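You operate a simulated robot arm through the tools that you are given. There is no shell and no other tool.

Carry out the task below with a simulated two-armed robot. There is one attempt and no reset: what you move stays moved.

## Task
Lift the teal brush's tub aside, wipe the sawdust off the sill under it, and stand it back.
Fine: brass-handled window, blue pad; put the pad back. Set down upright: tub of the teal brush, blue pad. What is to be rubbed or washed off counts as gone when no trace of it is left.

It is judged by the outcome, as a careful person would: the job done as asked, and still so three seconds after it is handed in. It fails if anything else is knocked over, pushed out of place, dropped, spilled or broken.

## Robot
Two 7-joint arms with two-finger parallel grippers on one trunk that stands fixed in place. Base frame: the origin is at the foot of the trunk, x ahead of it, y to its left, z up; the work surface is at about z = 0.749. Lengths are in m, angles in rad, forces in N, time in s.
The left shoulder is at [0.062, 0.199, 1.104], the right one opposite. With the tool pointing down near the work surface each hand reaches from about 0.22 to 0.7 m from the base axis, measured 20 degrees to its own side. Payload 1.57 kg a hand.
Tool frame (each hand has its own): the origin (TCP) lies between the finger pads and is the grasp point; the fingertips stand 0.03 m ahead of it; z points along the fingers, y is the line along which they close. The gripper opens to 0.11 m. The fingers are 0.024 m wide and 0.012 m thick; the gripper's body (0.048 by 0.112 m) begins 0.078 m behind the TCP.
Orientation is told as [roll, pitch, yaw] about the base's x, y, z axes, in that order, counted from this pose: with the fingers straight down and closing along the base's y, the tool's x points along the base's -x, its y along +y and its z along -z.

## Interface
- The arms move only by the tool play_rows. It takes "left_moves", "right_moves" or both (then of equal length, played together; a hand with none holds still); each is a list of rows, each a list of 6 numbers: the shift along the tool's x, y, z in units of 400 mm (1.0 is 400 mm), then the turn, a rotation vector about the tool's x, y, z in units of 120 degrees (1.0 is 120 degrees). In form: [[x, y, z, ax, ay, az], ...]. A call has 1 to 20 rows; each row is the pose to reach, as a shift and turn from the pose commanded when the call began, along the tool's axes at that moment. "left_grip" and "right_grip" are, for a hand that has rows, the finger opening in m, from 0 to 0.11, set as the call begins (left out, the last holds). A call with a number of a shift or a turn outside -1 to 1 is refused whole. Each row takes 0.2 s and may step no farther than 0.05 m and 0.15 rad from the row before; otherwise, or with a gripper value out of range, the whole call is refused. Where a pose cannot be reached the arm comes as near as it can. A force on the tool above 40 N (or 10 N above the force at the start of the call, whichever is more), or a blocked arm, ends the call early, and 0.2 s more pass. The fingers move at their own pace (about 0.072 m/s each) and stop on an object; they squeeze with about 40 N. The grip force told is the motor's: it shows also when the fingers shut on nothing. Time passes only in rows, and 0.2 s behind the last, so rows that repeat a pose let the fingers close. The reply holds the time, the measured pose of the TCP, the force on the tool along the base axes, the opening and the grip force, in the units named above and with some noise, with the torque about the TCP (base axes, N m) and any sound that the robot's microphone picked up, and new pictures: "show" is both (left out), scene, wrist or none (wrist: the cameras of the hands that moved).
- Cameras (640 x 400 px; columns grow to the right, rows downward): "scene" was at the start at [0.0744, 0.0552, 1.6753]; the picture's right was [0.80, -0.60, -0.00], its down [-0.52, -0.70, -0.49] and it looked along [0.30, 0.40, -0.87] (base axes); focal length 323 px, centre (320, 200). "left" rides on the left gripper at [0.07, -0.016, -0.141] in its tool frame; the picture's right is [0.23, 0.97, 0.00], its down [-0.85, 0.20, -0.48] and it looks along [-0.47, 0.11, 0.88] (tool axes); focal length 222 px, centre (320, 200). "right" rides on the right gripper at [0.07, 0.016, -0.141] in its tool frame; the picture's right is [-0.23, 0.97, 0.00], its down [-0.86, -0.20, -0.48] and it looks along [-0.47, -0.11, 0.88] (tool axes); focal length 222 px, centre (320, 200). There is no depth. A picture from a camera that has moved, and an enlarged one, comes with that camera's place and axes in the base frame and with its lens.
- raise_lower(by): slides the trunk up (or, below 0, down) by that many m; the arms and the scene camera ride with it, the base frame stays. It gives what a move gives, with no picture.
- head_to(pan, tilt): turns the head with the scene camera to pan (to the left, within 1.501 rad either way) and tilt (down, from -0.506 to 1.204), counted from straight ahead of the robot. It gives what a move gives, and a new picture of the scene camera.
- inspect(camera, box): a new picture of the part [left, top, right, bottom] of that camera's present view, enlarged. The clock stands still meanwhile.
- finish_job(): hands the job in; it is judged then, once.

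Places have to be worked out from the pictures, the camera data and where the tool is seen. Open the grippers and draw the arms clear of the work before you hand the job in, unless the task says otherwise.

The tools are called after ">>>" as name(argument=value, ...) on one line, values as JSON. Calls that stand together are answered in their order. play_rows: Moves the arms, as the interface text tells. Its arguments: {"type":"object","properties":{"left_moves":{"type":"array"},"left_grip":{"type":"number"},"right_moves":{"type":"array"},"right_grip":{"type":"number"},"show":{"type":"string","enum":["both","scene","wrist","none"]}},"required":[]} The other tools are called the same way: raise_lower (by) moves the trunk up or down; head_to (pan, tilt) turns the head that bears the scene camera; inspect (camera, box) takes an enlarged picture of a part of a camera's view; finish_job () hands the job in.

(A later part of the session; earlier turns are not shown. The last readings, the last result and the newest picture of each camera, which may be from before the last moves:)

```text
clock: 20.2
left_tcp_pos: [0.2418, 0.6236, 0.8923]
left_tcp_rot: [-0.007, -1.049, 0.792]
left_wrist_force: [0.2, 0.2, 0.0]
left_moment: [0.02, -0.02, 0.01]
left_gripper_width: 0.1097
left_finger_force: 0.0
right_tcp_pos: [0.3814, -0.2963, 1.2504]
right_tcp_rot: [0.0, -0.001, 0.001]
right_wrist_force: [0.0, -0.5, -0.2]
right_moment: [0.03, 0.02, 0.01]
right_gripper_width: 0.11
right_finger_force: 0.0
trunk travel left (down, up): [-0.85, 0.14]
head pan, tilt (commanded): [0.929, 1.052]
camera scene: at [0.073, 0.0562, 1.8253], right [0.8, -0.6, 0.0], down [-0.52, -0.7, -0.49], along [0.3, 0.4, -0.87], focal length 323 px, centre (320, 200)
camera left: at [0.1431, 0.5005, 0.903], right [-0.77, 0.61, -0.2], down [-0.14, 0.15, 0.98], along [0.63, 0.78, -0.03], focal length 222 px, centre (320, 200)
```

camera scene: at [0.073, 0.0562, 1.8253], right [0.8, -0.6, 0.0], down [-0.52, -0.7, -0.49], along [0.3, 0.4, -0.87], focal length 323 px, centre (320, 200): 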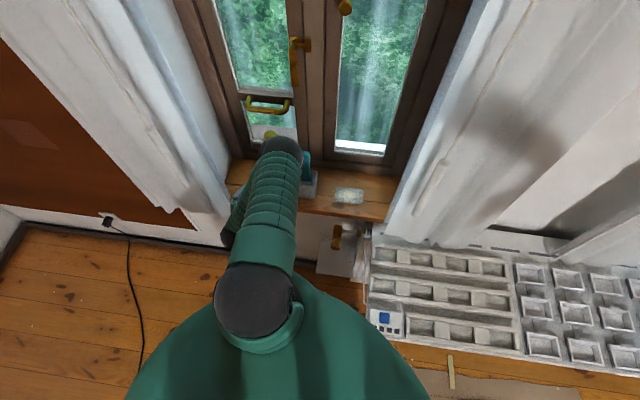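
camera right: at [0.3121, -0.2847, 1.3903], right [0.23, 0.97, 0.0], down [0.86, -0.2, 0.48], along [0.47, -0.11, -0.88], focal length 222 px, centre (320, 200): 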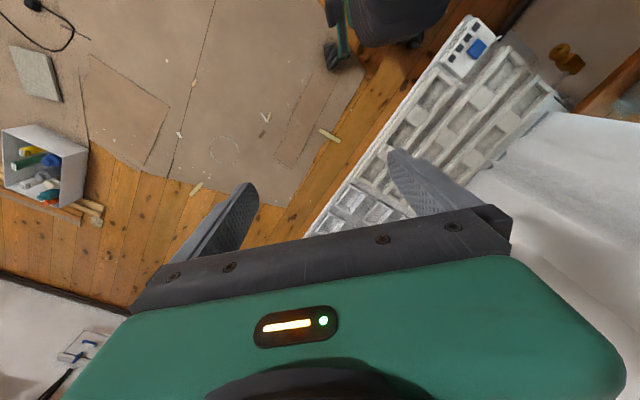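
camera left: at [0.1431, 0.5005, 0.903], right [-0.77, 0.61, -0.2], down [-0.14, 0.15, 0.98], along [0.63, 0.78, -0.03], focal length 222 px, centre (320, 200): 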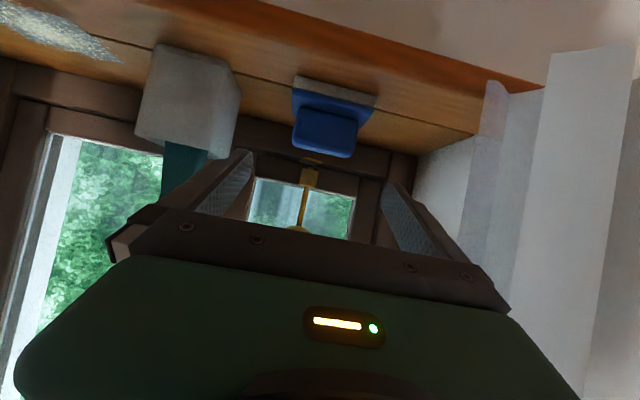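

Standing tub and pad are both in view; I'll zoom in on the pad to measure its ridge precisely before grasping.

>>> inspect(camera="left", box=[260, 60, 410, 175])

>>> inspect(camera="scene", box=[230, 120, 400, 230])

```text
3.48 times, centred on (335, 118) of left
camera zoom: at [0.1431, 0.5005, 0.903], right [-0.77, 0.61, -0.2], down [-0.14, 0.15, 0.98], along [0.63, 0.78, -0.03], focal length 773 px, centre (268, 487)
```

zoom: 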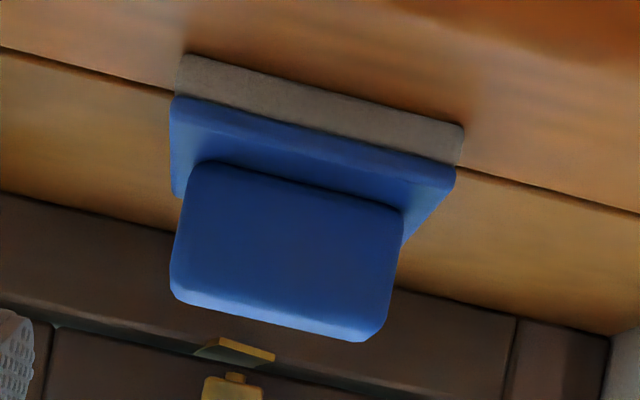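

```text
3.64 times, centred on (315, 175) of scene
camera zoom: at [0.073, 0.0562, 1.8253], right [0.8, -0.6, 0.0], down [-0.52, -0.7, -0.49], along [0.3, 0.4, -0.87], focal length 1176 px, centre (338, 291)
```

zoom: 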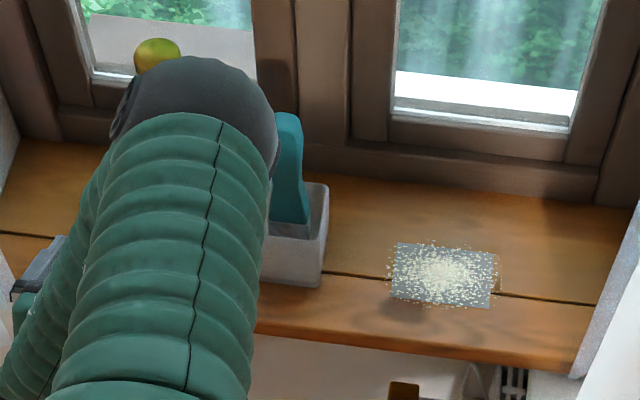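

The pad's ridge measures about 6.7 cm long (s −0.305…−0.238), top at z≈0.84 on a base topping out near 0.80. I move in with open fingers straddling the ridge ends: TCP to n 0.692, z 0.833.

>>> play_rows(left_moves=[[0.007, 0.001, 0.062, 0, 0, 0], [0.014, 0.001, 0.124, 0, 0, 0], [0.021, 0.002, 0.185, 0, 0, 0], [0.0277, 0.0025, 0.247, 0, 0, 0], [0.0277, 0.0025, 0.247, 0, 0, 0]], left_grip=0.11, show="both")

>>> inspect(camera="left", box=[220, 60, 460, 260])

```text
clock: 21.4
left_tcp_pos: [0.2979, 0.6818, 0.8341]
left_tcp_rot: [-0.006, -1.05, 0.792]
left_wrist_force: [0.0, 0.3, -0.4]
left_moment: [0.02, -0.01, -0.02]
left_gripper_width: 0.1101
left_finger_force: 0.1
right_tcp_pos: [0.382, -0.2973, 1.2494]
right_tcp_rot: [0.0, -0.001, 0.0]
right_wrist_force: [0.1, 0.6, 0.6]
right_moment: [0.02, -0.01, 0.03]
right_gripper_width: 0.1101
right_finger_force: 0.0
trunk travel left (down, up): [-0.85, 0.14]
head pan, tilt (commanded): [0.929, 1.052]
camera scene: at [0.0743, 0.0557, 1.8253], right [0.8, -0.6, 0.0], down [-0.52, -0.7, -0.49], along [0.3, 0.4, -0.87], focal length 323 px, centre (320, 200)
camera left: at [0.1987, 0.5587, 0.8441], right [-0.77, 0.61, -0.2], down [-0.13, 0.15, 0.98], along [0.62, 0.78, -0.03], focal length 222 px, centre (320, 200)
```

scene: 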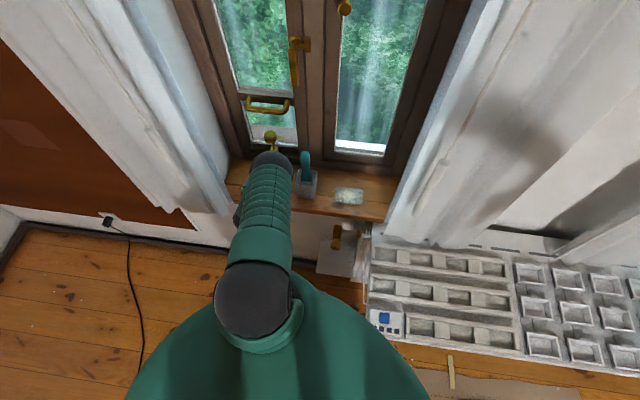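
left: 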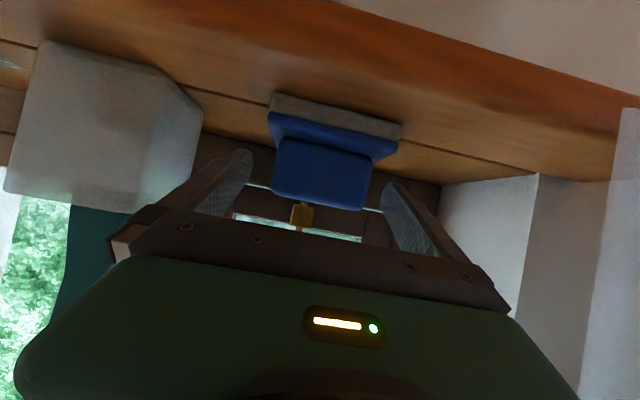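

```text
2.00 times, centred on (340, 160) of left
camera zoom: at [0.1987, 0.5587, 0.8441], right [-0.77, 0.61, -0.2], down [-0.13, 0.15, 0.98], along [0.62, 0.78, -0.03], focal length 444 px, centre (280, 280)
```

zoom: 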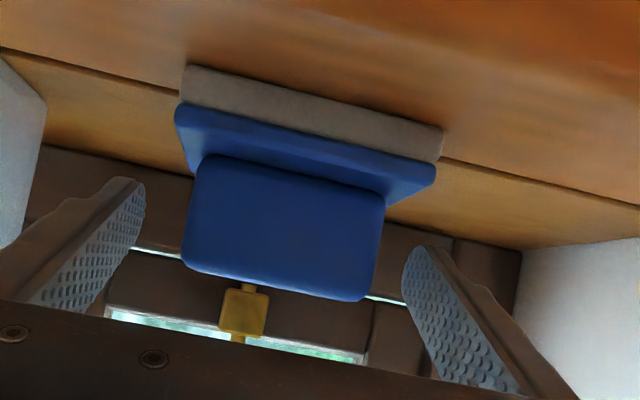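

The ridge is centred between the fingertips at a good height. I close on it.

>>> play_rows(left_moves=[[0, 0, 0, 0, 0, 0], [0, 0, 0, 0, 0, 0], [0, 0, 0, 0, 0, 0], [0, 0, 0, 0, 0, 0]], left_grip=0.045, show="wrist")

>>> inspect(camera="left", box=[220, 60, 460, 260])

```text
clock: 22.4
left_tcp_pos: [0.2986, 0.6816, 0.8334]
left_tcp_rot: [-0.005, -1.048, 0.789]
left_wrist_force: [0.4, 0.1, 0.0]
left_moment: [0.03, 0.04, 0.01]
left_gripper_width: 0.0691
left_finger_force: 40.1
right_tcp_pos: [0.3824, -0.2972, 1.2502]
right_tcp_rot: [-0.001, -0.002, -0.002]
right_wrist_force: [-0.2, -0.3, 1.2]
right_moment: [0.03, 0.02, 0.0]
right_gripper_width: 0.1102
right_finger_force: 0.0
trunk travel left (down, up): [-0.85, 0.14]
head pan, tilt (commanded): [0.929, 1.052]
camera left: at [0.1988, 0.5587, 0.8443], right [-0.77, 0.61, -0.2], down [-0.13, 0.15, 0.98], along [0.62, 0.78, -0.03], focal length 222 px, centre (320, 200)
```

left: 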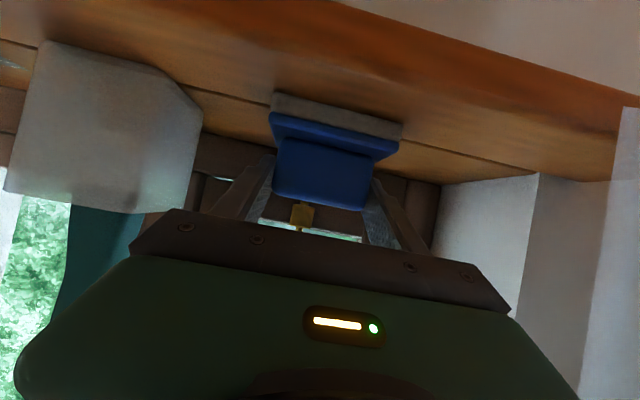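

```text
2.00 times, centred on (340, 160) of left
camera zoom: at [0.1988, 0.5587, 0.8443], right [-0.77, 0.61, -0.2], down [-0.13, 0.15, 0.98], along [0.62, 0.78, -0.03], focal length 444 px, centre (280, 280)
```

zoom: 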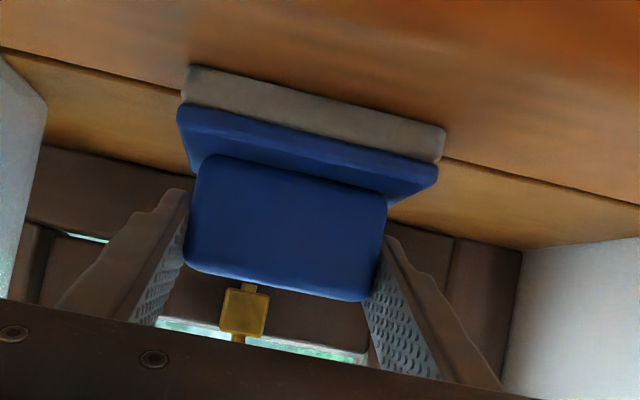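

Pad is held (ridge 0.069 wide); its home is TCP n 0.693, s −0.271, z 0.8335. I lift it, draw back in front of the sill, and carry it past the front of the tub to in front of the sawdust.

>>> play_rows(left_moves=[[-0.0433, 0, -0.025, 0, 0, 0], [-0.0433, 0, -0.1, 0, 0, 0], [-0.0433, 0, -0.18, 0, 0, 0], [-0.0433, 0, -0.26, 0, 0, 0], [-0.0433, 0, -0.3125, 0, 0, 0], [-0.0433, -0.09, -0.3125, 0, 0, 0], [-0.0433, -0.19, -0.3125, 0, 0, 0], [-0.0433, -0.29, -0.3125, 0, 0, 0], [-0.0433, -0.39, -0.3125, 0, 0, 0], [-0.0433, -0.49, -0.3125, 0, 0, 0], [-0.0433, -0.59, -0.3125, 0, 0, 0], [-0.0433, -0.68, -0.3125, 0, 0, 0], [-0.0433, -0.752, -0.3125, 0, 0, 0]], show="both")

```text
clock: 25.2
left_tcp_pos: [0.4413, 0.3978, 0.9109]
left_tcp_rot: [-0.002, -1.048, 0.788]
left_wrist_force: [-0.5, -0.3, -1.0]
left_moment: [-0.02, 0.02, 0.0]
left_gripper_width: 0.0693
left_finger_force: 40.2
right_tcp_pos: [0.3819, -0.2991, 1.2498]
right_tcp_rot: [-0.001, -0.002, 0.0]
right_wrist_force: [-0.5, 0.8, -0.5]
right_moment: [0.02, 0.01, 0.03]
right_gripper_width: 0.1101
right_finger_force: 0.2
trunk travel left (down, up): [-0.85, 0.14]
head pan, tilt (commanded): [0.929, 1.052]
camera scene: at [0.0764, 0.0519, 1.8253], right [0.8, -0.6, 0.0], down [-0.52, -0.7, -0.5], along [0.29, 0.4, -0.87], focal length 323 px, centre (320, 200)
camera left: at [0.3415, 0.2756, 0.9214], right [-0.77, 0.61, -0.2], down [-0.13, 0.15, 0.98], along [0.62, 0.78, -0.03], focal length 222 px, centre (320, 200)
```

scene: 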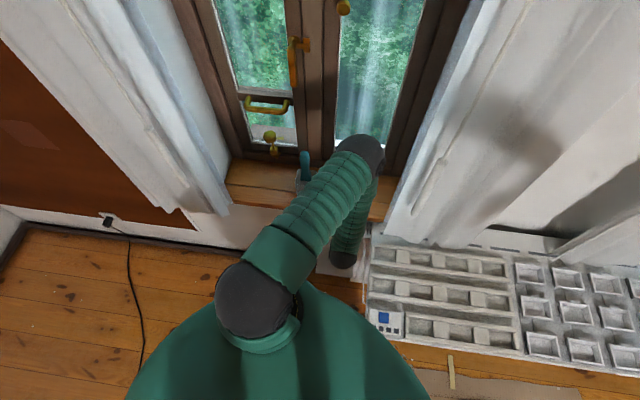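
left: 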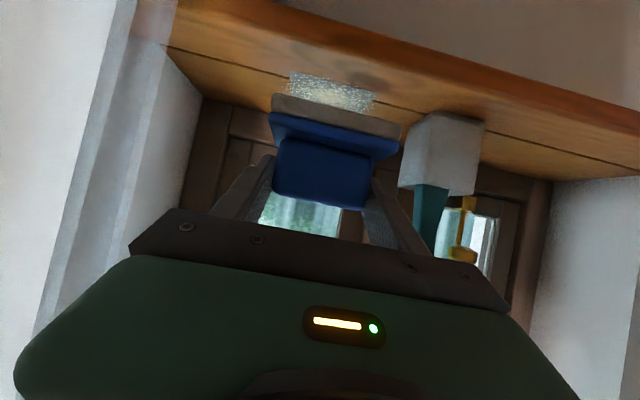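

The pad is carried clear of the tub, now in front of the sawdust. I'll go over the pad-side corner of the patch and lower to just touching the sill (TCP n 0.677, s −0.005, z ≈ 0.834).

>>> play_rows(left_moves=[[0.001, 0.022, 0.061, 0, 0, 0], [0.002, 0.045, 0.122, 0, 0, 0], [0.002, 0.067, 0.183, 0, 0, 0], [0.003, 0.09, 0.244, 0, 0, 0], [0.028, 0.09, 0.259, 0, 0, 0], [0.047, 0.09, 0.27, 0, 0, 0], [0.0604, 0.09, 0.277, 0, 0, 0], [0.0604, 0.09, 0.277, 0, 0, 0]], show="both")

```text
clock: 27.0
left_tcp_pos: [0.476, 0.4817, 0.833]
left_tcp_rot: [-0.003, -1.049, 0.792]
left_wrist_force: [0.0, 0.1, -0.1]
left_moment: [0.04, 0.01, -0.03]
left_gripper_width: 0.0691
left_finger_force: 40.1
right_tcp_pos: [0.3825, -0.2976, 1.2503]
right_tcp_rot: [0.0, -0.003, 0.0]
right_wrist_force: [1.2, -0.7, -0.8]
right_moment: [0.01, -0.01, -0.05]
right_gripper_width: 0.1099
right_finger_force: 0.0
trunk travel left (down, up): [-0.85, 0.14]
head pan, tilt (commanded): [0.929, 1.052]
camera scene: at [0.0756, 0.0541, 1.8253], right [0.8, -0.6, 0.0], down [-0.52, -0.7, -0.49], along [0.3, 0.4, -0.87], focal length 323 px, centre (320, 200)
camera left: at [0.3759, 0.3599, 0.8444], right [-0.77, 0.61, -0.2], down [-0.13, 0.15, 0.98], along [0.62, 0.78, -0.03], focal length 222 px, centre (320, 200)
```

scene: 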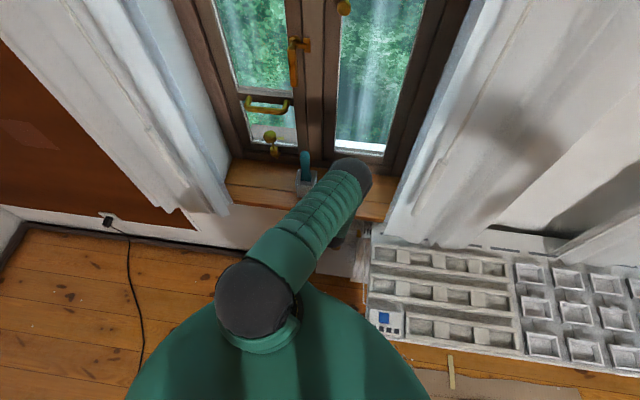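
left: 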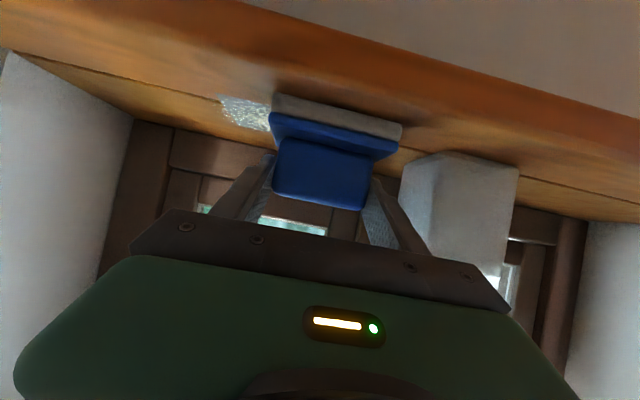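

Pad is just touching. I press about 2 mm and make a slow stroke along the sill to the far side and back.

>>> play_rows(left_moves=[[0.0022, 0, 0.0013, 0, 0, 0], [0.0043, 0, 0.0025, 0, 0, 0], [0.0043, -0.03, 0.0025, 0, 0, 0], [0.0043, -0.06, 0.0025, 0, 0, 0], [0.0043, -0.09, 0.0025, 0, 0, 0], [0.0043, -0.12, 0.0025, 0, 0, 0], [0.0043, -0.15, 0.0025, 0, 0, 0], [0.0043, -0.175, 0.0025, 0, 0, 0]], show="wrist")

```text
clock: 28.8
left_tcp_pos: [0.5256, 0.4316, 0.8344]
left_tcp_rot: [-0.005, -1.052, 0.79]
left_wrist_force: [-2.2, 2.7, 8.3]
left_moment: [0.15, 0.38, -0.06]
left_gripper_width: 0.0692
left_finger_force: 40.1
right_tcp_pos: [0.3813, -0.2984, 1.2491]
right_tcp_rot: [0.001, -0.002, 0.002]
right_wrist_force: [0.8, -0.2, -0.4]
right_moment: [0.02, 0.01, 0.0]
right_gripper_width: 0.1101
right_finger_force: 0.2
trunk travel left (down, up): [-0.85, 0.14]
head pan, tilt (commanded): [0.929, 1.052]
camera left: at [0.4255, 0.3094, 0.844], right [-0.77, 0.61, -0.2], down [-0.14, 0.15, 0.98], along [0.62, 0.78, -0.03], focal length 222 px, centre (320, 200)
```

left: 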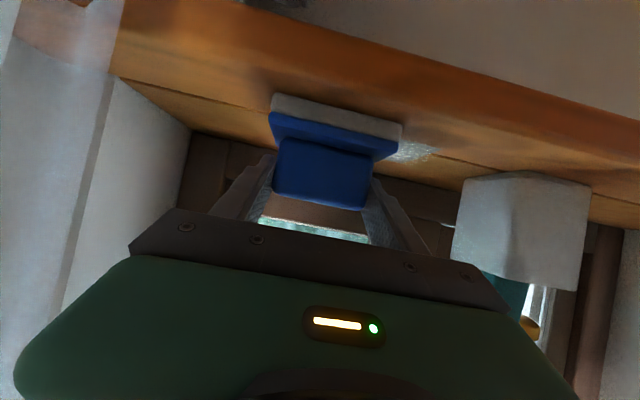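

About 8 N of pressure with a smooth stroke. Let me see what the stroke did to the patch.

>>> inspect(camera="left", box=[360, 90, 500, 195])

>>> inspect(camera="scene", box=[290, 140, 420, 230])

```text
3.81 times, centred on (430, 142) of left
camera zoom: at [0.4255, 0.3094, 0.844], right [-0.77, 0.61, -0.2], down [-0.14, 0.15, 0.98], along [0.62, 0.78, -0.03], focal length 846 px, centre (-99, 419)
```

zoom: 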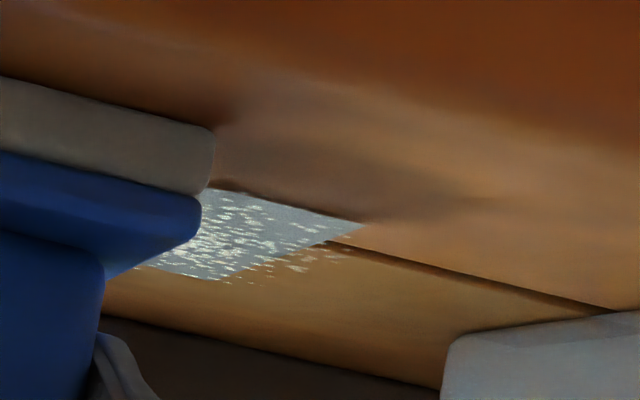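

```text
4.44 times, centred on (355, 185) of scene
camera zoom: at [0.0736, 0.0525, 1.8255], right [0.8, -0.6, 0.0], down [-0.52, -0.7, -0.5], along [0.3, 0.4, -0.87], focal length 1438 px, centre (164, 267)
```

zoom: 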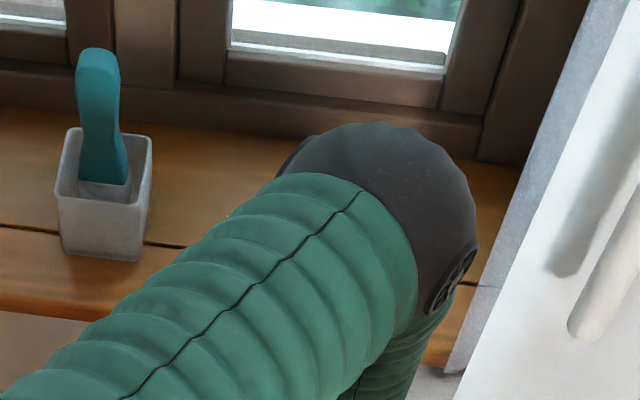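

The front-left corner of the patch is still visible, so one pass isn't enough; it needs repeated rubbing. I'll do a raster of strokes stepping toward the window at the same pressure.

>>> play_rows(left_moves=[[0, 0.04, 0, 0, 0, 0], [0, 0.08, 0, 0, 0, 0], [0, 0.12, 0, 0, 0, 0], [0, 0.15, 0, 0, 0, 0], [0, 0.18, 0, 0, 0, 0], [-0.025, 0.18, 0.0433, 0, 0, 0], [-0.025, 0.14, 0.0433, 0, 0, 0], [-0.025, 0.1, 0.0433, 0, 0, 0], [-0.025, 0.06, 0.0433, 0, 0, 0], [-0.025, 0.03, 0.0433, 0, 0, 0], [-0.025, 0, 0.0433, 0, 0, 0], [-0.05, 0, 0.0866, 0, 0, 0], [-0.05, 0.04, 0.0866, 0, 0, 0], [-0.05, 0.08, 0.0866, 0, 0, 0], [-0.05, 0.12, 0.0866, 0, 0, 0], [-0.05, 0.15, 0.0866, 0, 0, 0], [-0.05, 0.18, 0.0866, 0, 0, 0]], show="both")

>>> inspect(camera="left", box=[180, 60, 420, 200])

```text
clock: 32.4
left_tcp_pos: [0.5024, 0.5115, 0.8335]
left_tcp_rot: [-0.005, -1.049, 0.792]
left_wrist_force: [0.3, -0.6, 0.2]
left_moment: [0.03, 0.01, -0.04]
left_gripper_width: 0.0694
left_finger_force: 39.6
right_tcp_pos: [0.3814, -0.2967, 1.2498]
right_tcp_rot: [0.001, -0.002, 0.001]
right_wrist_force: [0.0, 0.4, -0.4]
right_moment: [0.0, 0.0, 0.0]
right_gripper_width: 0.1101
right_finger_force: 0.0
trunk travel left (down, up): [-0.85, 0.14]
head pan, tilt (commanded): [0.929, 1.052]
camera scene: at [0.0752, 0.0543, 1.8253], right [0.8, -0.6, 0.0], down [-0.52, -0.7, -0.49], along [0.3, 0.4, -0.87], focal length 323 px, centre (320, 200)
camera left: at [0.4021, 0.3886, 0.8444], right [-0.77, 0.61, -0.2], down [-0.13, 0.15, 0.98], along [0.62, 0.78, -0.03], focal length 222 px, centre (320, 200)
```

scene: 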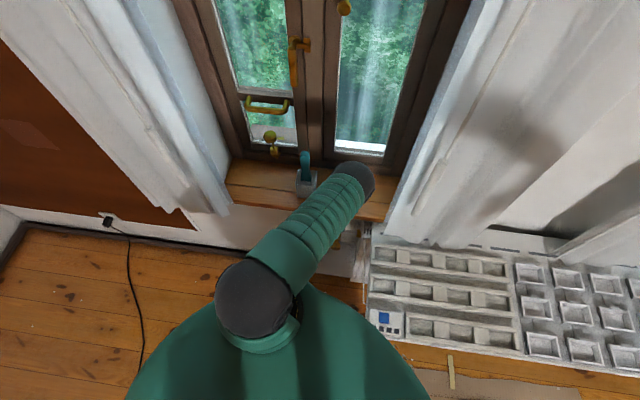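
left: 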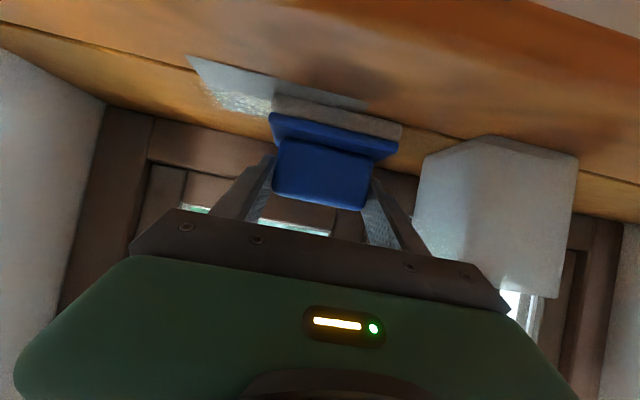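

```text
2.67 times, centred on (300, 130) of left
camera zoom: at [0.4021, 0.3886, 0.8444], right [-0.77, 0.61, -0.2], down [-0.13, 0.15, 0.98], along [0.62, 0.78, -0.03], focal length 592 px, centre (373, 387)
```

zoom: 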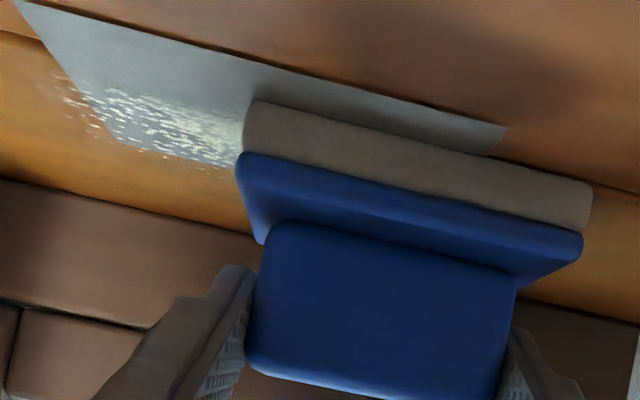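

The specks are gone from the front half, but the back half still has them and a grey film remains; pressure also faded to about 1 N here. I press 2 mm more and continue the raster back toward the window.

>>> play_rows(left_moves=[[0.0022, 0, 0.0013, 0, 0, 0], [0.0043, 0, 0.0025, 0, 0, 0], [0.0043, -0.04, 0.0025, 0, 0, 0], [0.0043, -0.08, 0.0025, 0, 0, 0], [0.0043, -0.12, 0.0025, 0, 0, 0], [0.0043, -0.155, 0.0025, 0, 0, 0], [0.0043, -0.185, 0.0025, 0, 0, 0], [-0.0207, -0.185, 0.0458, 0, 0, 0], [-0.0207, -0.15, 0.0458, 0, 0, 0], [-0.0207, -0.11, 0.0458, 0, 0, 0], [-0.0207, -0.07, 0.0458, 0, 0, 0], [-0.0207, -0.03, 0.0458, 0, 0, 0], [-0.0207, 0.0, 0.0458, 0, 0, 0], [-0.0332, 0, 0.0675, 0, 0, 0], [-0.0332, -0.04, 0.0675, 0, 0, 0], [-0.0332, -0.08, 0.0675, 0, 0, 0], [-0.0332, -0.12, 0.0675, 0, 0, 0], [-0.0332, -0.155, 0.0675, 0, 0, 0], [-0.0332, -0.185, 0.0675, 0, 0, 0]], show="both")

>>> inspect(camera="left", box=[180, 50, 480, 240])

```text
clock: 36.4
left_tcp_pos: [0.5736, 0.4805, 0.8331]
left_tcp_rot: [-0.006, -1.055, 0.793]
left_wrist_force: [-7.2, 5.1, 24.2]
left_moment: [0.57, 0.43, 0.23]
left_gripper_width: 0.0695
left_finger_force: 40.2
right_tcp_pos: [0.3786, -0.2999, 1.2514]
right_tcp_rot: [0.002, -0.004, 0.0]
right_wrist_force: [0.6, 0.2, 0.3]
right_moment: [0.0, -0.01, 0.02]
right_gripper_width: 0.1101
right_finger_force: 0.1
trunk travel left (down, up): [-0.85, 0.14]
head pan, tilt (commanded): [0.929, 1.052]
camera scene: at [0.0673, 0.0504, 1.8259], right [0.8, -0.6, 0.0], down [-0.52, -0.69, -0.5], along [0.3, 0.4, -0.87], focal length 323 px, centre (320, 200)
camera left: at [0.4742, 0.3579, 0.8428], right [-0.77, 0.61, -0.2], down [-0.14, 0.15, 0.98], along [0.63, 0.78, -0.03], focal length 222 px, centre (320, 200)
```

scene: 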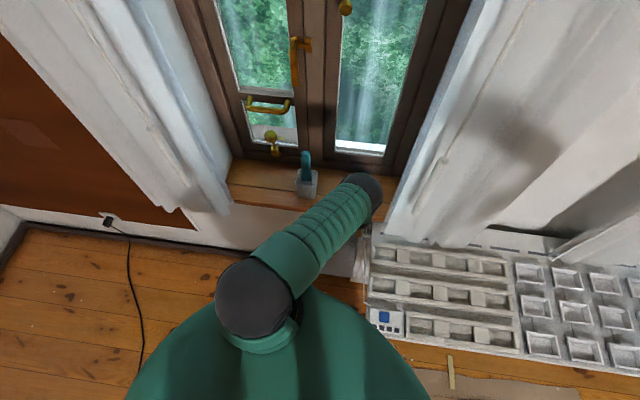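
left: 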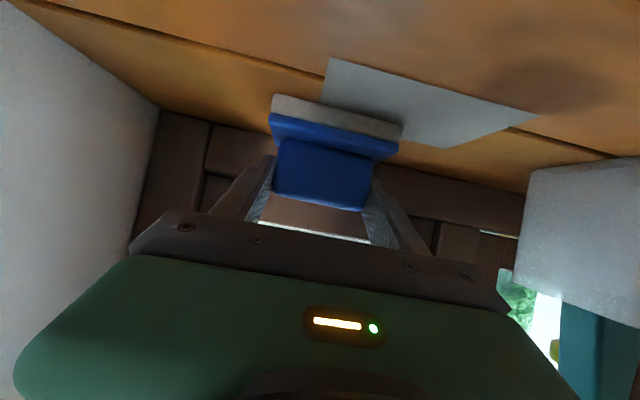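

```text
2.11 times, centred on (330, 145) of left
camera zoom: at [0.4742, 0.3579, 0.8428], right [-0.77, 0.61, -0.2], down [-0.14, 0.15, 0.98], along [0.63, 0.78, -0.03], focal length 468 px, centre (299, 316)
```

zoom: 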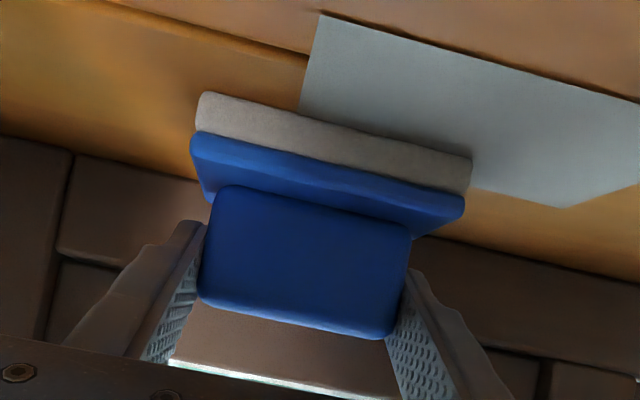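

All specks look gone, but the pressure rose to 24 N, so I lift off now. I'll raise the pad and look at the remaining grey rectangle from both cameras.

>>> play_rows(left_moves=[[-0.01, 0, -0.006, 0, 0, 0], [-0.05, 0, -0.03, 0, 0, 0], [-0.1, 0, -0.07, 0, 0, 0], [-0.1, 0, -0.15, 0, 0, 0], [-0.1, 0, -0.23, 0, 0, 0], [-0.1, 0, -0.31, 0, 0, 0]], show="both")

>>> inspect(camera="left", box=[220, 20, 480, 200])

>>> inspect(camera="scene", box=[280, 130, 420, 230])

```text
clock: 37.8
left_tcp_pos: [0.5122, 0.4222, 0.926]
left_tcp_rot: [-0.005, -1.05, 0.79]
left_wrist_force: [-0.3, -0.3, -0.7]
left_moment: [0.01, -0.01, -0.02]
left_gripper_width: 0.0695
left_finger_force: 39.9
right_tcp_pos: [0.3809, -0.298, 1.2495]
right_tcp_rot: [-0.001, -0.003, 0.0]
right_wrist_force: [-0.3, -0.1, 0.2]
right_moment: [0.0, 0.01, -0.01]
right_gripper_width: 0.11
right_finger_force: 0.0
trunk travel left (down, up): [-0.85, 0.14]
head pan, tilt (commanded): [0.929, 1.052]
camera scene: at [0.0747, 0.0523, 1.8254], right [0.8, -0.6, 0.0], down [-0.52, -0.7, -0.5], along [0.3, 0.4, -0.87], focal length 323 px, centre (320, 200)
camera left: at [0.4122, 0.2988, 0.9378], right [-0.77, 0.61, -0.2], down [-0.14, 0.15, 0.98], along [0.62, 0.78, -0.03], focal length 222 px, centre (320, 200)
```

scene: 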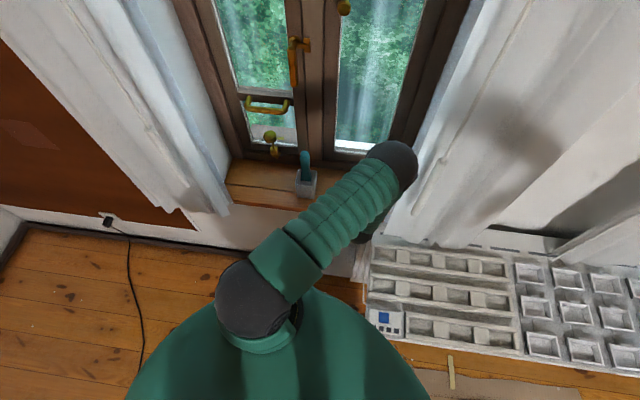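
left: 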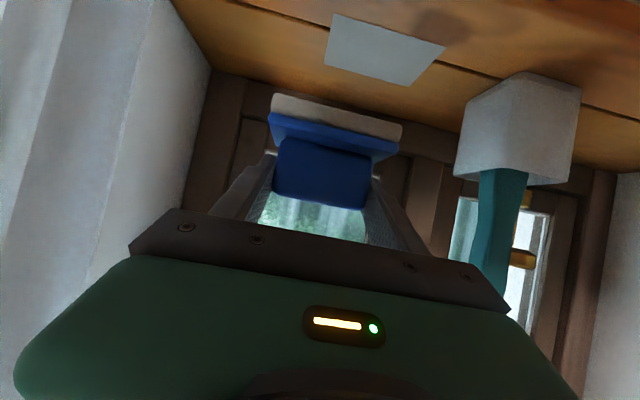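

```text
2.22 times, centred on (350, 110) of left
camera zoom: at [0.4122, 0.2988, 0.9378], right [-0.77, 0.61, -0.2], down [-0.14, 0.15, 0.98], along [0.62, 0.78, -0.03], focal length 494 px, centre (253, 400)
```

zoom: 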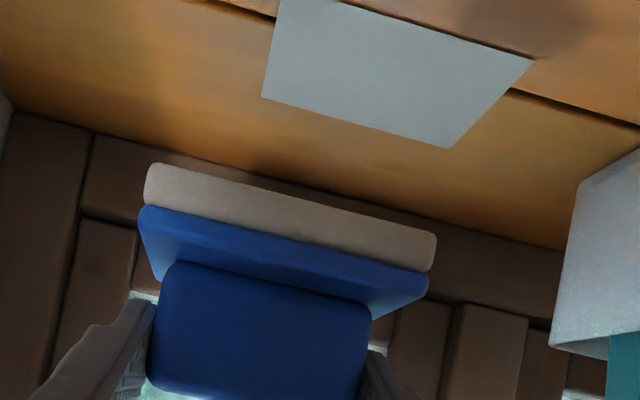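

```text
4.00 times, centred on (350, 180) of scene
camera zoom: at [0.0747, 0.0523, 1.8254], right [0.8, -0.6, 0.0], down [-0.52, -0.7, -0.5], along [0.3, 0.4, -0.87], focal length 1294 px, centre (200, 280)
```

zoom: 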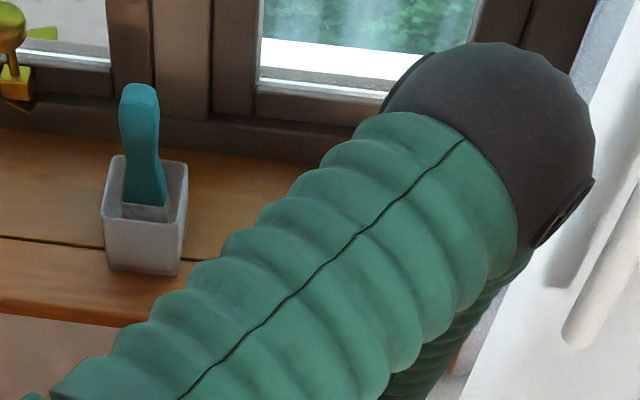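

No specks remain visible, and the grey rectangle sits exactly where it was. I'll zoom in as far as possible on it to see whether it is a film or something fixed, and whether any grains are left at its edges.

>>> inspect(camera="left", box=[300, 0, 460, 100])

>>> inspect(camera="left", box=[260, 85, 420, 150])

```text
4.00 times, centred on (380, 50) of left
camera zoom: at [0.4122, 0.2988, 0.9378], right [-0.77, 0.61, -0.2], down [-0.14, 0.15, 0.98], along [0.62, 0.78, -0.03], focal length 888 px, centre (80, 800)
```

zoom: 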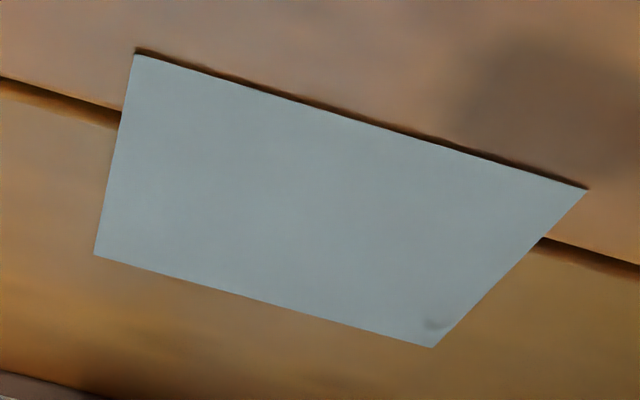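

```text
4.00 times, centred on (340, 118) of left
camera zoom: at [0.4122, 0.2988, 0.9378], right [-0.77, 0.61, -0.2], down [-0.14, 0.15, 0.98], along [0.62, 0.78, -0.03], focal length 888 px, centre (240, 530)
```

zoom: 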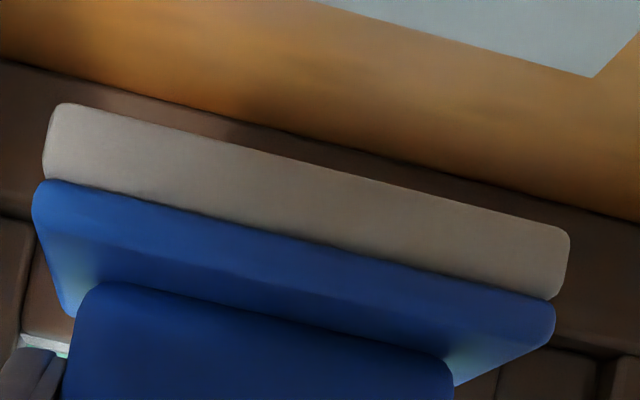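

There is a tiny dark smudge at the back-left corner of the rectangle (about n 0.742, s −0.018), so I'll rub that area again and give the whole rectangle another pass, watching the pressure. First I come down to light contact over that corner.

>>> play_rows(left_moves=[[0.029, 0.043, 0.0595, 0, 0, 0], [0.0584, 0.0857, 0.119, 0, 0, 0], [0.0876, 0.129, 0.178, 0, 0, 0], [0.1168, 0.1715, 0.2378, 0, 0, 0], [0.1233, 0.1715, 0.2416, 0, 0, 0], [0.1276, 0.1715, 0.2441, 0, 0, 0], [0.1298, 0.1715, 0.2453, 0, 0, 0]], show="none")

```text
clock: 39.4
left_tcp_pos: [0.5072, 0.5104, 0.8326]
left_tcp_rot: [-0.003, -1.05, 0.791]
left_wrist_force: [-0.6, -0.9, 0.0]
left_moment: [0.01, -0.01, 0.02]
left_gripper_width: 0.0693
left_finger_force: 40.4
right_tcp_pos: [0.3834, -0.2972, 1.2493]
right_tcp_rot: [0.0, -0.001, -0.001]
right_wrist_force: [-0.4, -0.5, -0.4]
right_moment: [0.04, -0.01, 0.01]
right_gripper_width: 0.1098
right_finger_force: 0.1
trunk travel left (down, up): [-0.85, 0.14]
head pan, tilt (commanded): [0.929, 1.052]
```

Light contact at z≈0.8326. I press 1.5 mm and rub short strokes in both directions over the back-left corner.

>>> play_rows(left_moves=[[0.0032, 0, 0.0019, 0, 0, 0], [0.0032, 0.02, 0.0019, 0, 0, 0], [0.0032, -0.01, 0.0019, 0, 0, 0], [0.0032, -0.04, 0.0019, 0, 0, 0], [0.0032, -0.01, 0.0019, 0, 0, 0], [0.0032, 0.02, 0.0019, 0, 0, 0], [-0.0155, 0.02, 0.0344, 0, 0, 0], [-0.0155, -0.01, 0.0344, 0, 0, 0], [-0.0155, -0.04, 0.0344, 0, 0, 0], [-0.0155, -0.01, 0.0344, 0, 0, 0], [-0.0155, 0.02, 0.0344, 0, 0, 0]], show="none")

```text
clock: 41.8
left_tcp_pos: [0.5122, 0.5246, 0.8337]
left_tcp_rot: [-0.004, -1.05, 0.79]
left_wrist_force: [2.1, -2.3, 7.1]
left_moment: [0.23, -0.07, -0.11]
left_gripper_width: 0.0692
left_finger_force: 40.3
right_tcp_pos: [0.3814, -0.3006, 1.2498]
right_tcp_rot: [0.002, -0.002, 0.0]
right_wrist_force: [0.3, 0.4, -0.3]
right_moment: [-0.03, -0.02, 0.02]
right_gripper_width: 0.11
right_finger_force: 0.0
trunk travel left (down, up): [-0.85, 0.14]
head pan, tilt (commanded): [0.929, 1.052]
```

Pressure is a good 7 N. Now a full raster over the whole rectangle again, easing off slightly at the right end.

>>> play_rows(left_moves=[[0, -0.04, 0, 0, 0, 0], [-0.0007, -0.08, -0.0004, 0, 0, 0], [-0.0015, -0.12, -0.0008, 0, 0, 0], [-0.0022, -0.16, -0.0012, 0, 0, 0], [-0.0022, -0.19, -0.0012, 0, 0, 0], [0.0228, -0.19, -0.0445, 0, 0, 0], [0.0235, -0.15, -0.0441, 0, 0, 0], [0.0243, -0.11, -0.0437, 0, 0, 0], [0.025, -0.07, -0.0433, 0, 0, 0], [0.025, -0.03, -0.0433, 0, 0, 0], [0.025, 0.0, -0.0433, 0, 0, 0], [0.05, 0, -0.0866, 0, 0, 0], [0.05, -0.04, -0.0866, 0, 0, 0], [0.0493, -0.08, -0.087, 0, 0, 0], [0.0485, -0.12, -0.0874, 0, 0, 0], [0.0478, -0.16, -0.0878, 0, 0, 0], [0.0478, -0.19, -0.0878, 0, 0, 0]], show="none")

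```text
clock: 45.4
left_tcp_pos: [0.536, 0.4433, 0.8341]
left_tcp_rot: [-0.004, -1.05, 0.791]
left_wrist_force: [-7.5, 4.4, 14.6]
left_moment: [0.35, 0.18, 0.04]
left_gripper_width: 0.0693
left_finger_force: 40.1
right_tcp_pos: [0.3805, -0.3009, 1.2493]
right_tcp_rot: [0.001, -0.003, -0.001]
right_wrist_force: [-0.4, -0.3, 0.3]
right_moment: [0.03, -0.01, 0.01]
right_gripper_width: 0.1099
right_finger_force: 0.0
trunk travel left (down, up): [-0.85, 0.14]
head pan, tilt (commanded): [0.929, 1.052]
```

Next a last stroke along the front edge, then lift off and look again.

>>> play_rows(left_moves=[[0.02, 0, -0.0346, 0, 0, 0], [0.021, 0.04, -0.034, 0, 0, 0], [0.0217, 0.08, -0.0335, 0, 0, 0], [0.0222, 0.12, -0.0333, 0, 0, 0], [0.0222, 0.16, -0.0333, 0, 0, 0], [0.0222, 0.19, -0.0333, 0, 0, 0], [0.0222, 0.15, -0.0333, 0, 0, 0], [0.0215, 0.11, -0.0335, 0, 0, 0], [0.02, 0.07, -0.0346, 0, 0, 0], [-0.02, 0.05, -0.06, 0, 0, 0], [-0.07, 0.03, -0.12, 0, 0, 0], [-0.1, 0.01, -0.19, 0, 0, 0], [-0.1, 0, -0.24, 0, 0, 0]], show="both")

>>> inspect(camera="left", box=[260, 0, 480, 140])

```text
clock: 48.2
left_tcp_pos: [0.4916, 0.3982, 0.9198]
left_tcp_rot: [-0.004, -1.049, 0.791]
left_wrist_force: [0.2, 0.0, -0.9]
left_moment: [0.0, 0.0, 0.02]
left_gripper_width: 0.0696
left_finger_force: 40.6
right_tcp_pos: [0.3815, -0.299, 1.2489]
right_tcp_rot: [0.002, -0.004, 0.0]
right_wrist_force: [0.1, 0.5, 0.6]
right_moment: [0.03, -0.01, -0.01]
right_gripper_width: 0.1101
right_finger_force: 0.1
trunk travel left (down, up): [-0.85, 0.14]
head pan, tilt (commanded): [0.929, 1.052]
camera scene: at [0.0756, 0.0518, 1.8253], right [0.8, -0.6, 0.0], down [-0.52, -0.7, -0.5], along [0.3, 0.4, -0.87], focal length 323 px, centre (320, 200)
camera left: at [0.3932, 0.2763, 0.9304], right [-0.77, 0.61, -0.2], down [-0.13, 0.15, 0.98], along [0.62, 0.78, -0.03], focal length 222 px, centre (320, 200)
```

scene: 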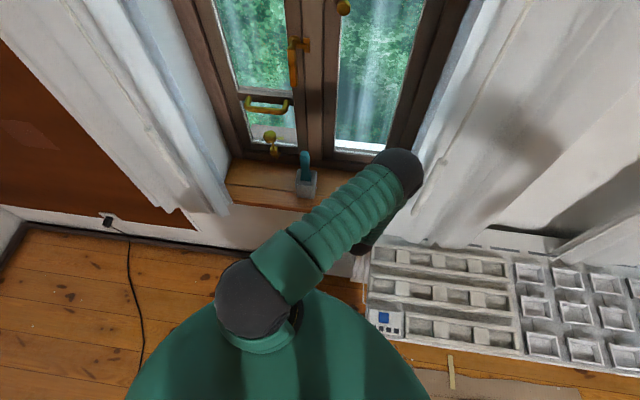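
left: 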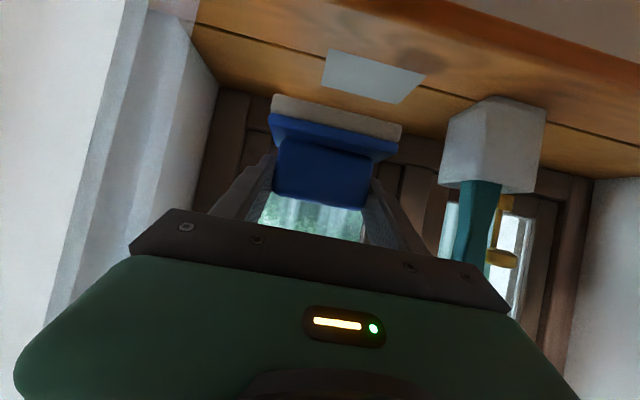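

```text
2.86 times, centred on (370, 70) of left
camera zoom: at [0.3932, 0.2763, 0.9304], right [-0.77, 0.61, -0.2], down [-0.13, 0.15, 0.98], along [0.62, 0.78, -0.03], focal length 635 px, centre (177, 571)
```

zoom: 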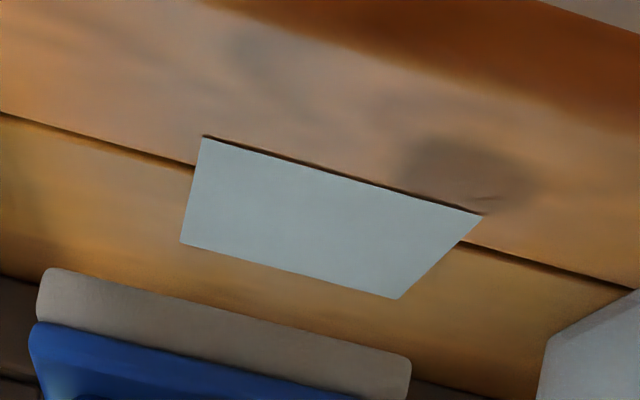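

The grey rectangle hasn't faded at all with heavy rubbing, which points to a fixed plate rather than film. I'll zoom closer on all corners to make sure no grain or smudge remains.

>>> inspect(camera="left", box=[310, 35, 440, 115])

>>> inspect(camera="left", box=[370, 60, 450, 110])

>>> inspect(camera="left", box=[230, 40, 340, 110])

```text
4.92 times, centred on (375, 75) of left
camera zoom: at [0.3932, 0.2763, 0.9304], right [-0.77, 0.61, -0.2], down [-0.13, 0.15, 0.98], along [0.62, 0.78, -0.03], focal length 1094 px, centre (49, 815)
```

zoom: 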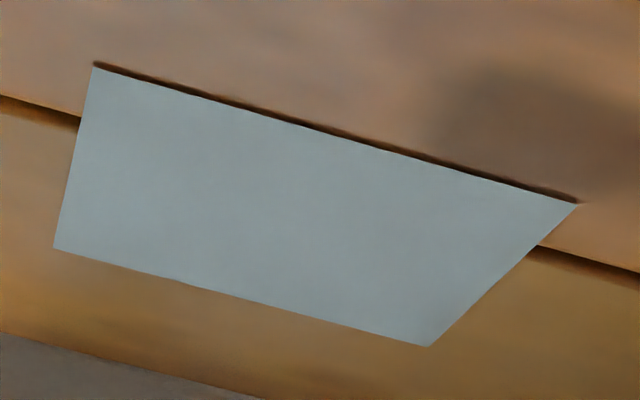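

```text
8.00 times, centred on (410, 85) of left
camera zoom: at [0.3932, 0.2763, 0.9304], right [-0.77, 0.61, -0.2], down [-0.13, 0.15, 0.98], along [0.62, 0.78, -0.03], focal length 1777 px, centre (-400, 1120)
```

zoom: 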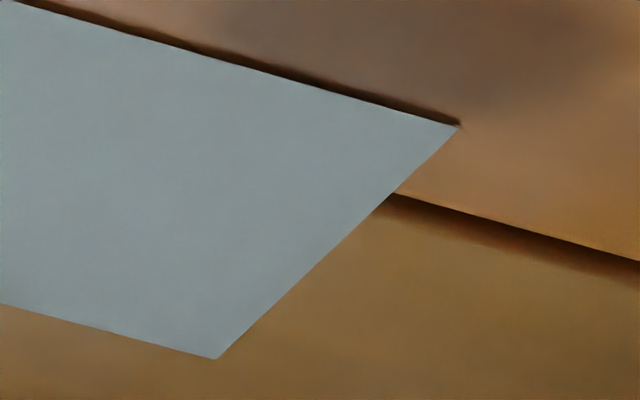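

```text
5.71 times, centred on (285, 75) of left
camera zoom: at [0.3932, 0.2763, 0.9304], right [-0.77, 0.61, -0.2], down [-0.13, 0.15, 0.98], along [0.62, 0.78, -0.03], focal length 1269 px, centre (520, 914)
```

zoom: 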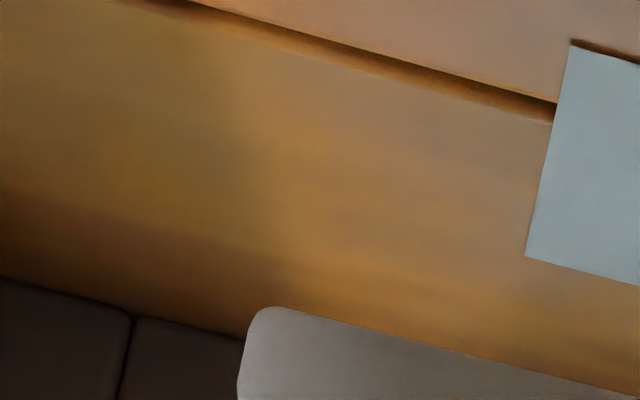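

The corner smudge is gone and everything is clean; the rectangle is a fixed smooth plate on the sill. Now I carry the pad back past the front of the tub to its home spot.

>>> play_rows(left_moves=[[0, 0, -0.05, 0, 0, 0], [0, 0.02, -0.1, 0, 0, 0], [0, 0.12, -0.1, 0, 0, 0], [0, 0.22, -0.1, 0, 0, 0], [0, 0.32, -0.1, 0, 0, 0], [0, 0.42, -0.1, 0, 0, 0], [0, 0.52, -0.1, 0, 0, 0], [0, 0.62, -0.1, 0, 0, 0], [0, 0.72, -0.1, 0, 0, 0], [0, 0.8, -0.1, 0, 0, 0], [0, 0.842, -0.1, 0, 0, 0], [0, 0.842, -0.1, 0, 0, 0]], show="both")

```text
clock: 50.8
left_tcp_pos: [0.2305, 0.6127, 0.9343]
left_tcp_rot: [-0.004, -1.048, 0.789]
left_wrist_force: [0.2, 0.4, -1.4]
left_moment: [0.02, -0.01, 0.0]
left_gripper_width: 0.0693
left_finger_force: 40.3
right_tcp_pos: [0.3831, -0.2974, 1.2508]
right_tcp_rot: [-0.001, -0.002, 0.0]
right_wrist_force: [-0.1, 0.1, 0.5]
right_moment: [-0.01, 0.01, 0.0]
right_gripper_width: 0.1104
right_finger_force: 0.1
trunk travel left (down, up): [-0.85, 0.14]
head pan, tilt (commanded): [0.929, 1.052]
camera scene: at [0.0747, 0.055, 1.8253], right [0.8, -0.6, 0.0], down [-0.52, -0.7, -0.49], along [0.3, 0.4, -0.87], focal length 323 px, centre (320, 200)
camera left: at [0.1311, 0.4901, 0.9445], right [-0.77, 0.61, -0.2], down [-0.13, 0.15, 0.98], along [0.62, 0.78, -0.03], focal length 222 px, centre (320, 200)
```

scene: 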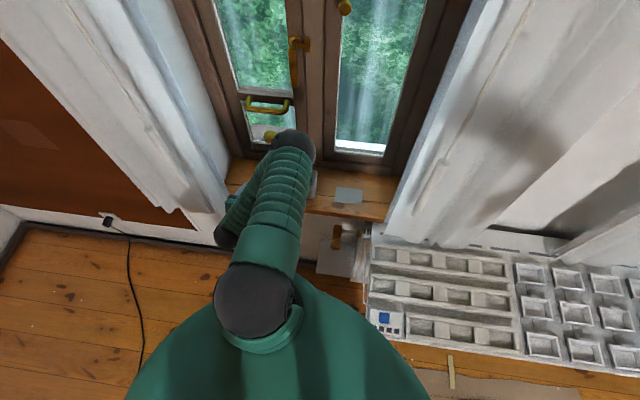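
left: 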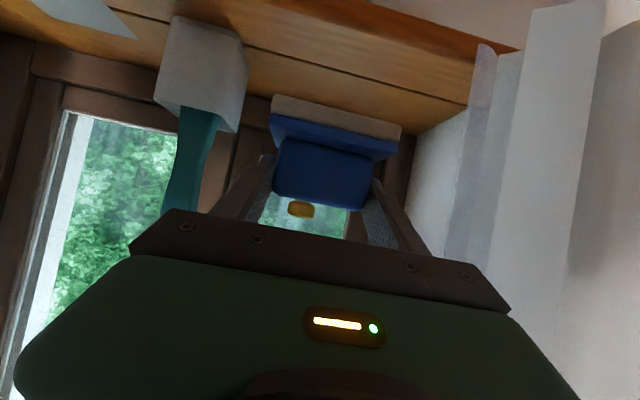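

The plate is now unobstructed from the head camera; let me check it from this side too.

>>> inspect(camera="scene", box=[310, 165, 400, 225])

```text
6.67 times, centred on (355, 195) of scene
camera zoom: at [0.0747, 0.055, 1.8253], right [0.8, -0.6, 0.0], down [-0.52, -0.7, -0.49], along [0.3, 0.4, -0.87], focal length 2156 px, centre (87, 233)
```

zoom: 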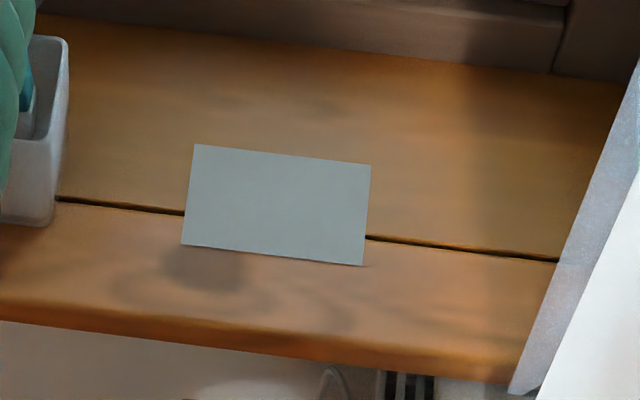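

Clean from this side as well. I lower the pad back on its home spot: TCP n 0.693, s −0.271, down to z≈0.834.

>>> play_rows(left_moves=[[0.01, 0, 0.076, 0, 0, 0], [0.02, 0.001, 0.151, 0, 0, 0], [0.03, 0.001, 0.227, 0, 0, 0], [0.0397, 0.0015, 0.3027, 0, 0, 0], [0.065, 0.0015, 0.3173, 0, 0, 0], [0.085, 0.0015, 0.3289, 0, 0, 0], [0.0939, 0.0015, 0.334, 0, 0, 0], [0.0965, 0.0015, 0.3355, 0, 0, 0], [0.0965, 0.0015, 0.3355, 0, 0, 0]], show="wrist")

```text
clock: 52.8
left_tcp_pos: [0.2995, 0.6845, 0.8329]
left_tcp_rot: [-0.005, -1.05, 0.79]
left_wrist_force: [0.3, 0.1, 0.3]
left_moment: [0.0, 0.01, 0.0]
left_gripper_width: 0.0692
left_finger_force: 40.1
right_tcp_pos: [0.3817, -0.2973, 1.2497]
right_tcp_rot: [-0.001, -0.002, 0.001]
right_wrist_force: [-0.7, 0.5, -0.9]
right_moment: [0.0, -0.03, 0.02]
right_gripper_width: 0.11
right_finger_force: 0.1
trunk travel left (down, up): [-0.85, 0.14]
head pan, tilt (commanded): [0.929, 1.052]
camera left: at [0.1991, 0.5605, 0.8449], right [-0.77, 0.61, -0.2], down [-0.13, 0.15, 0.98], along [0.62, 0.78, -0.03], focal length 222 px, centre (320, 200)
```

left: 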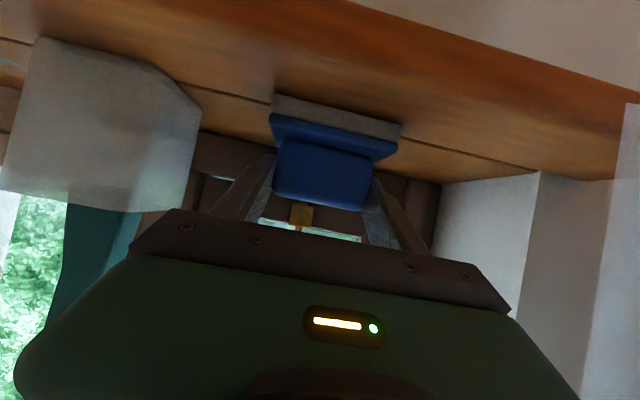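

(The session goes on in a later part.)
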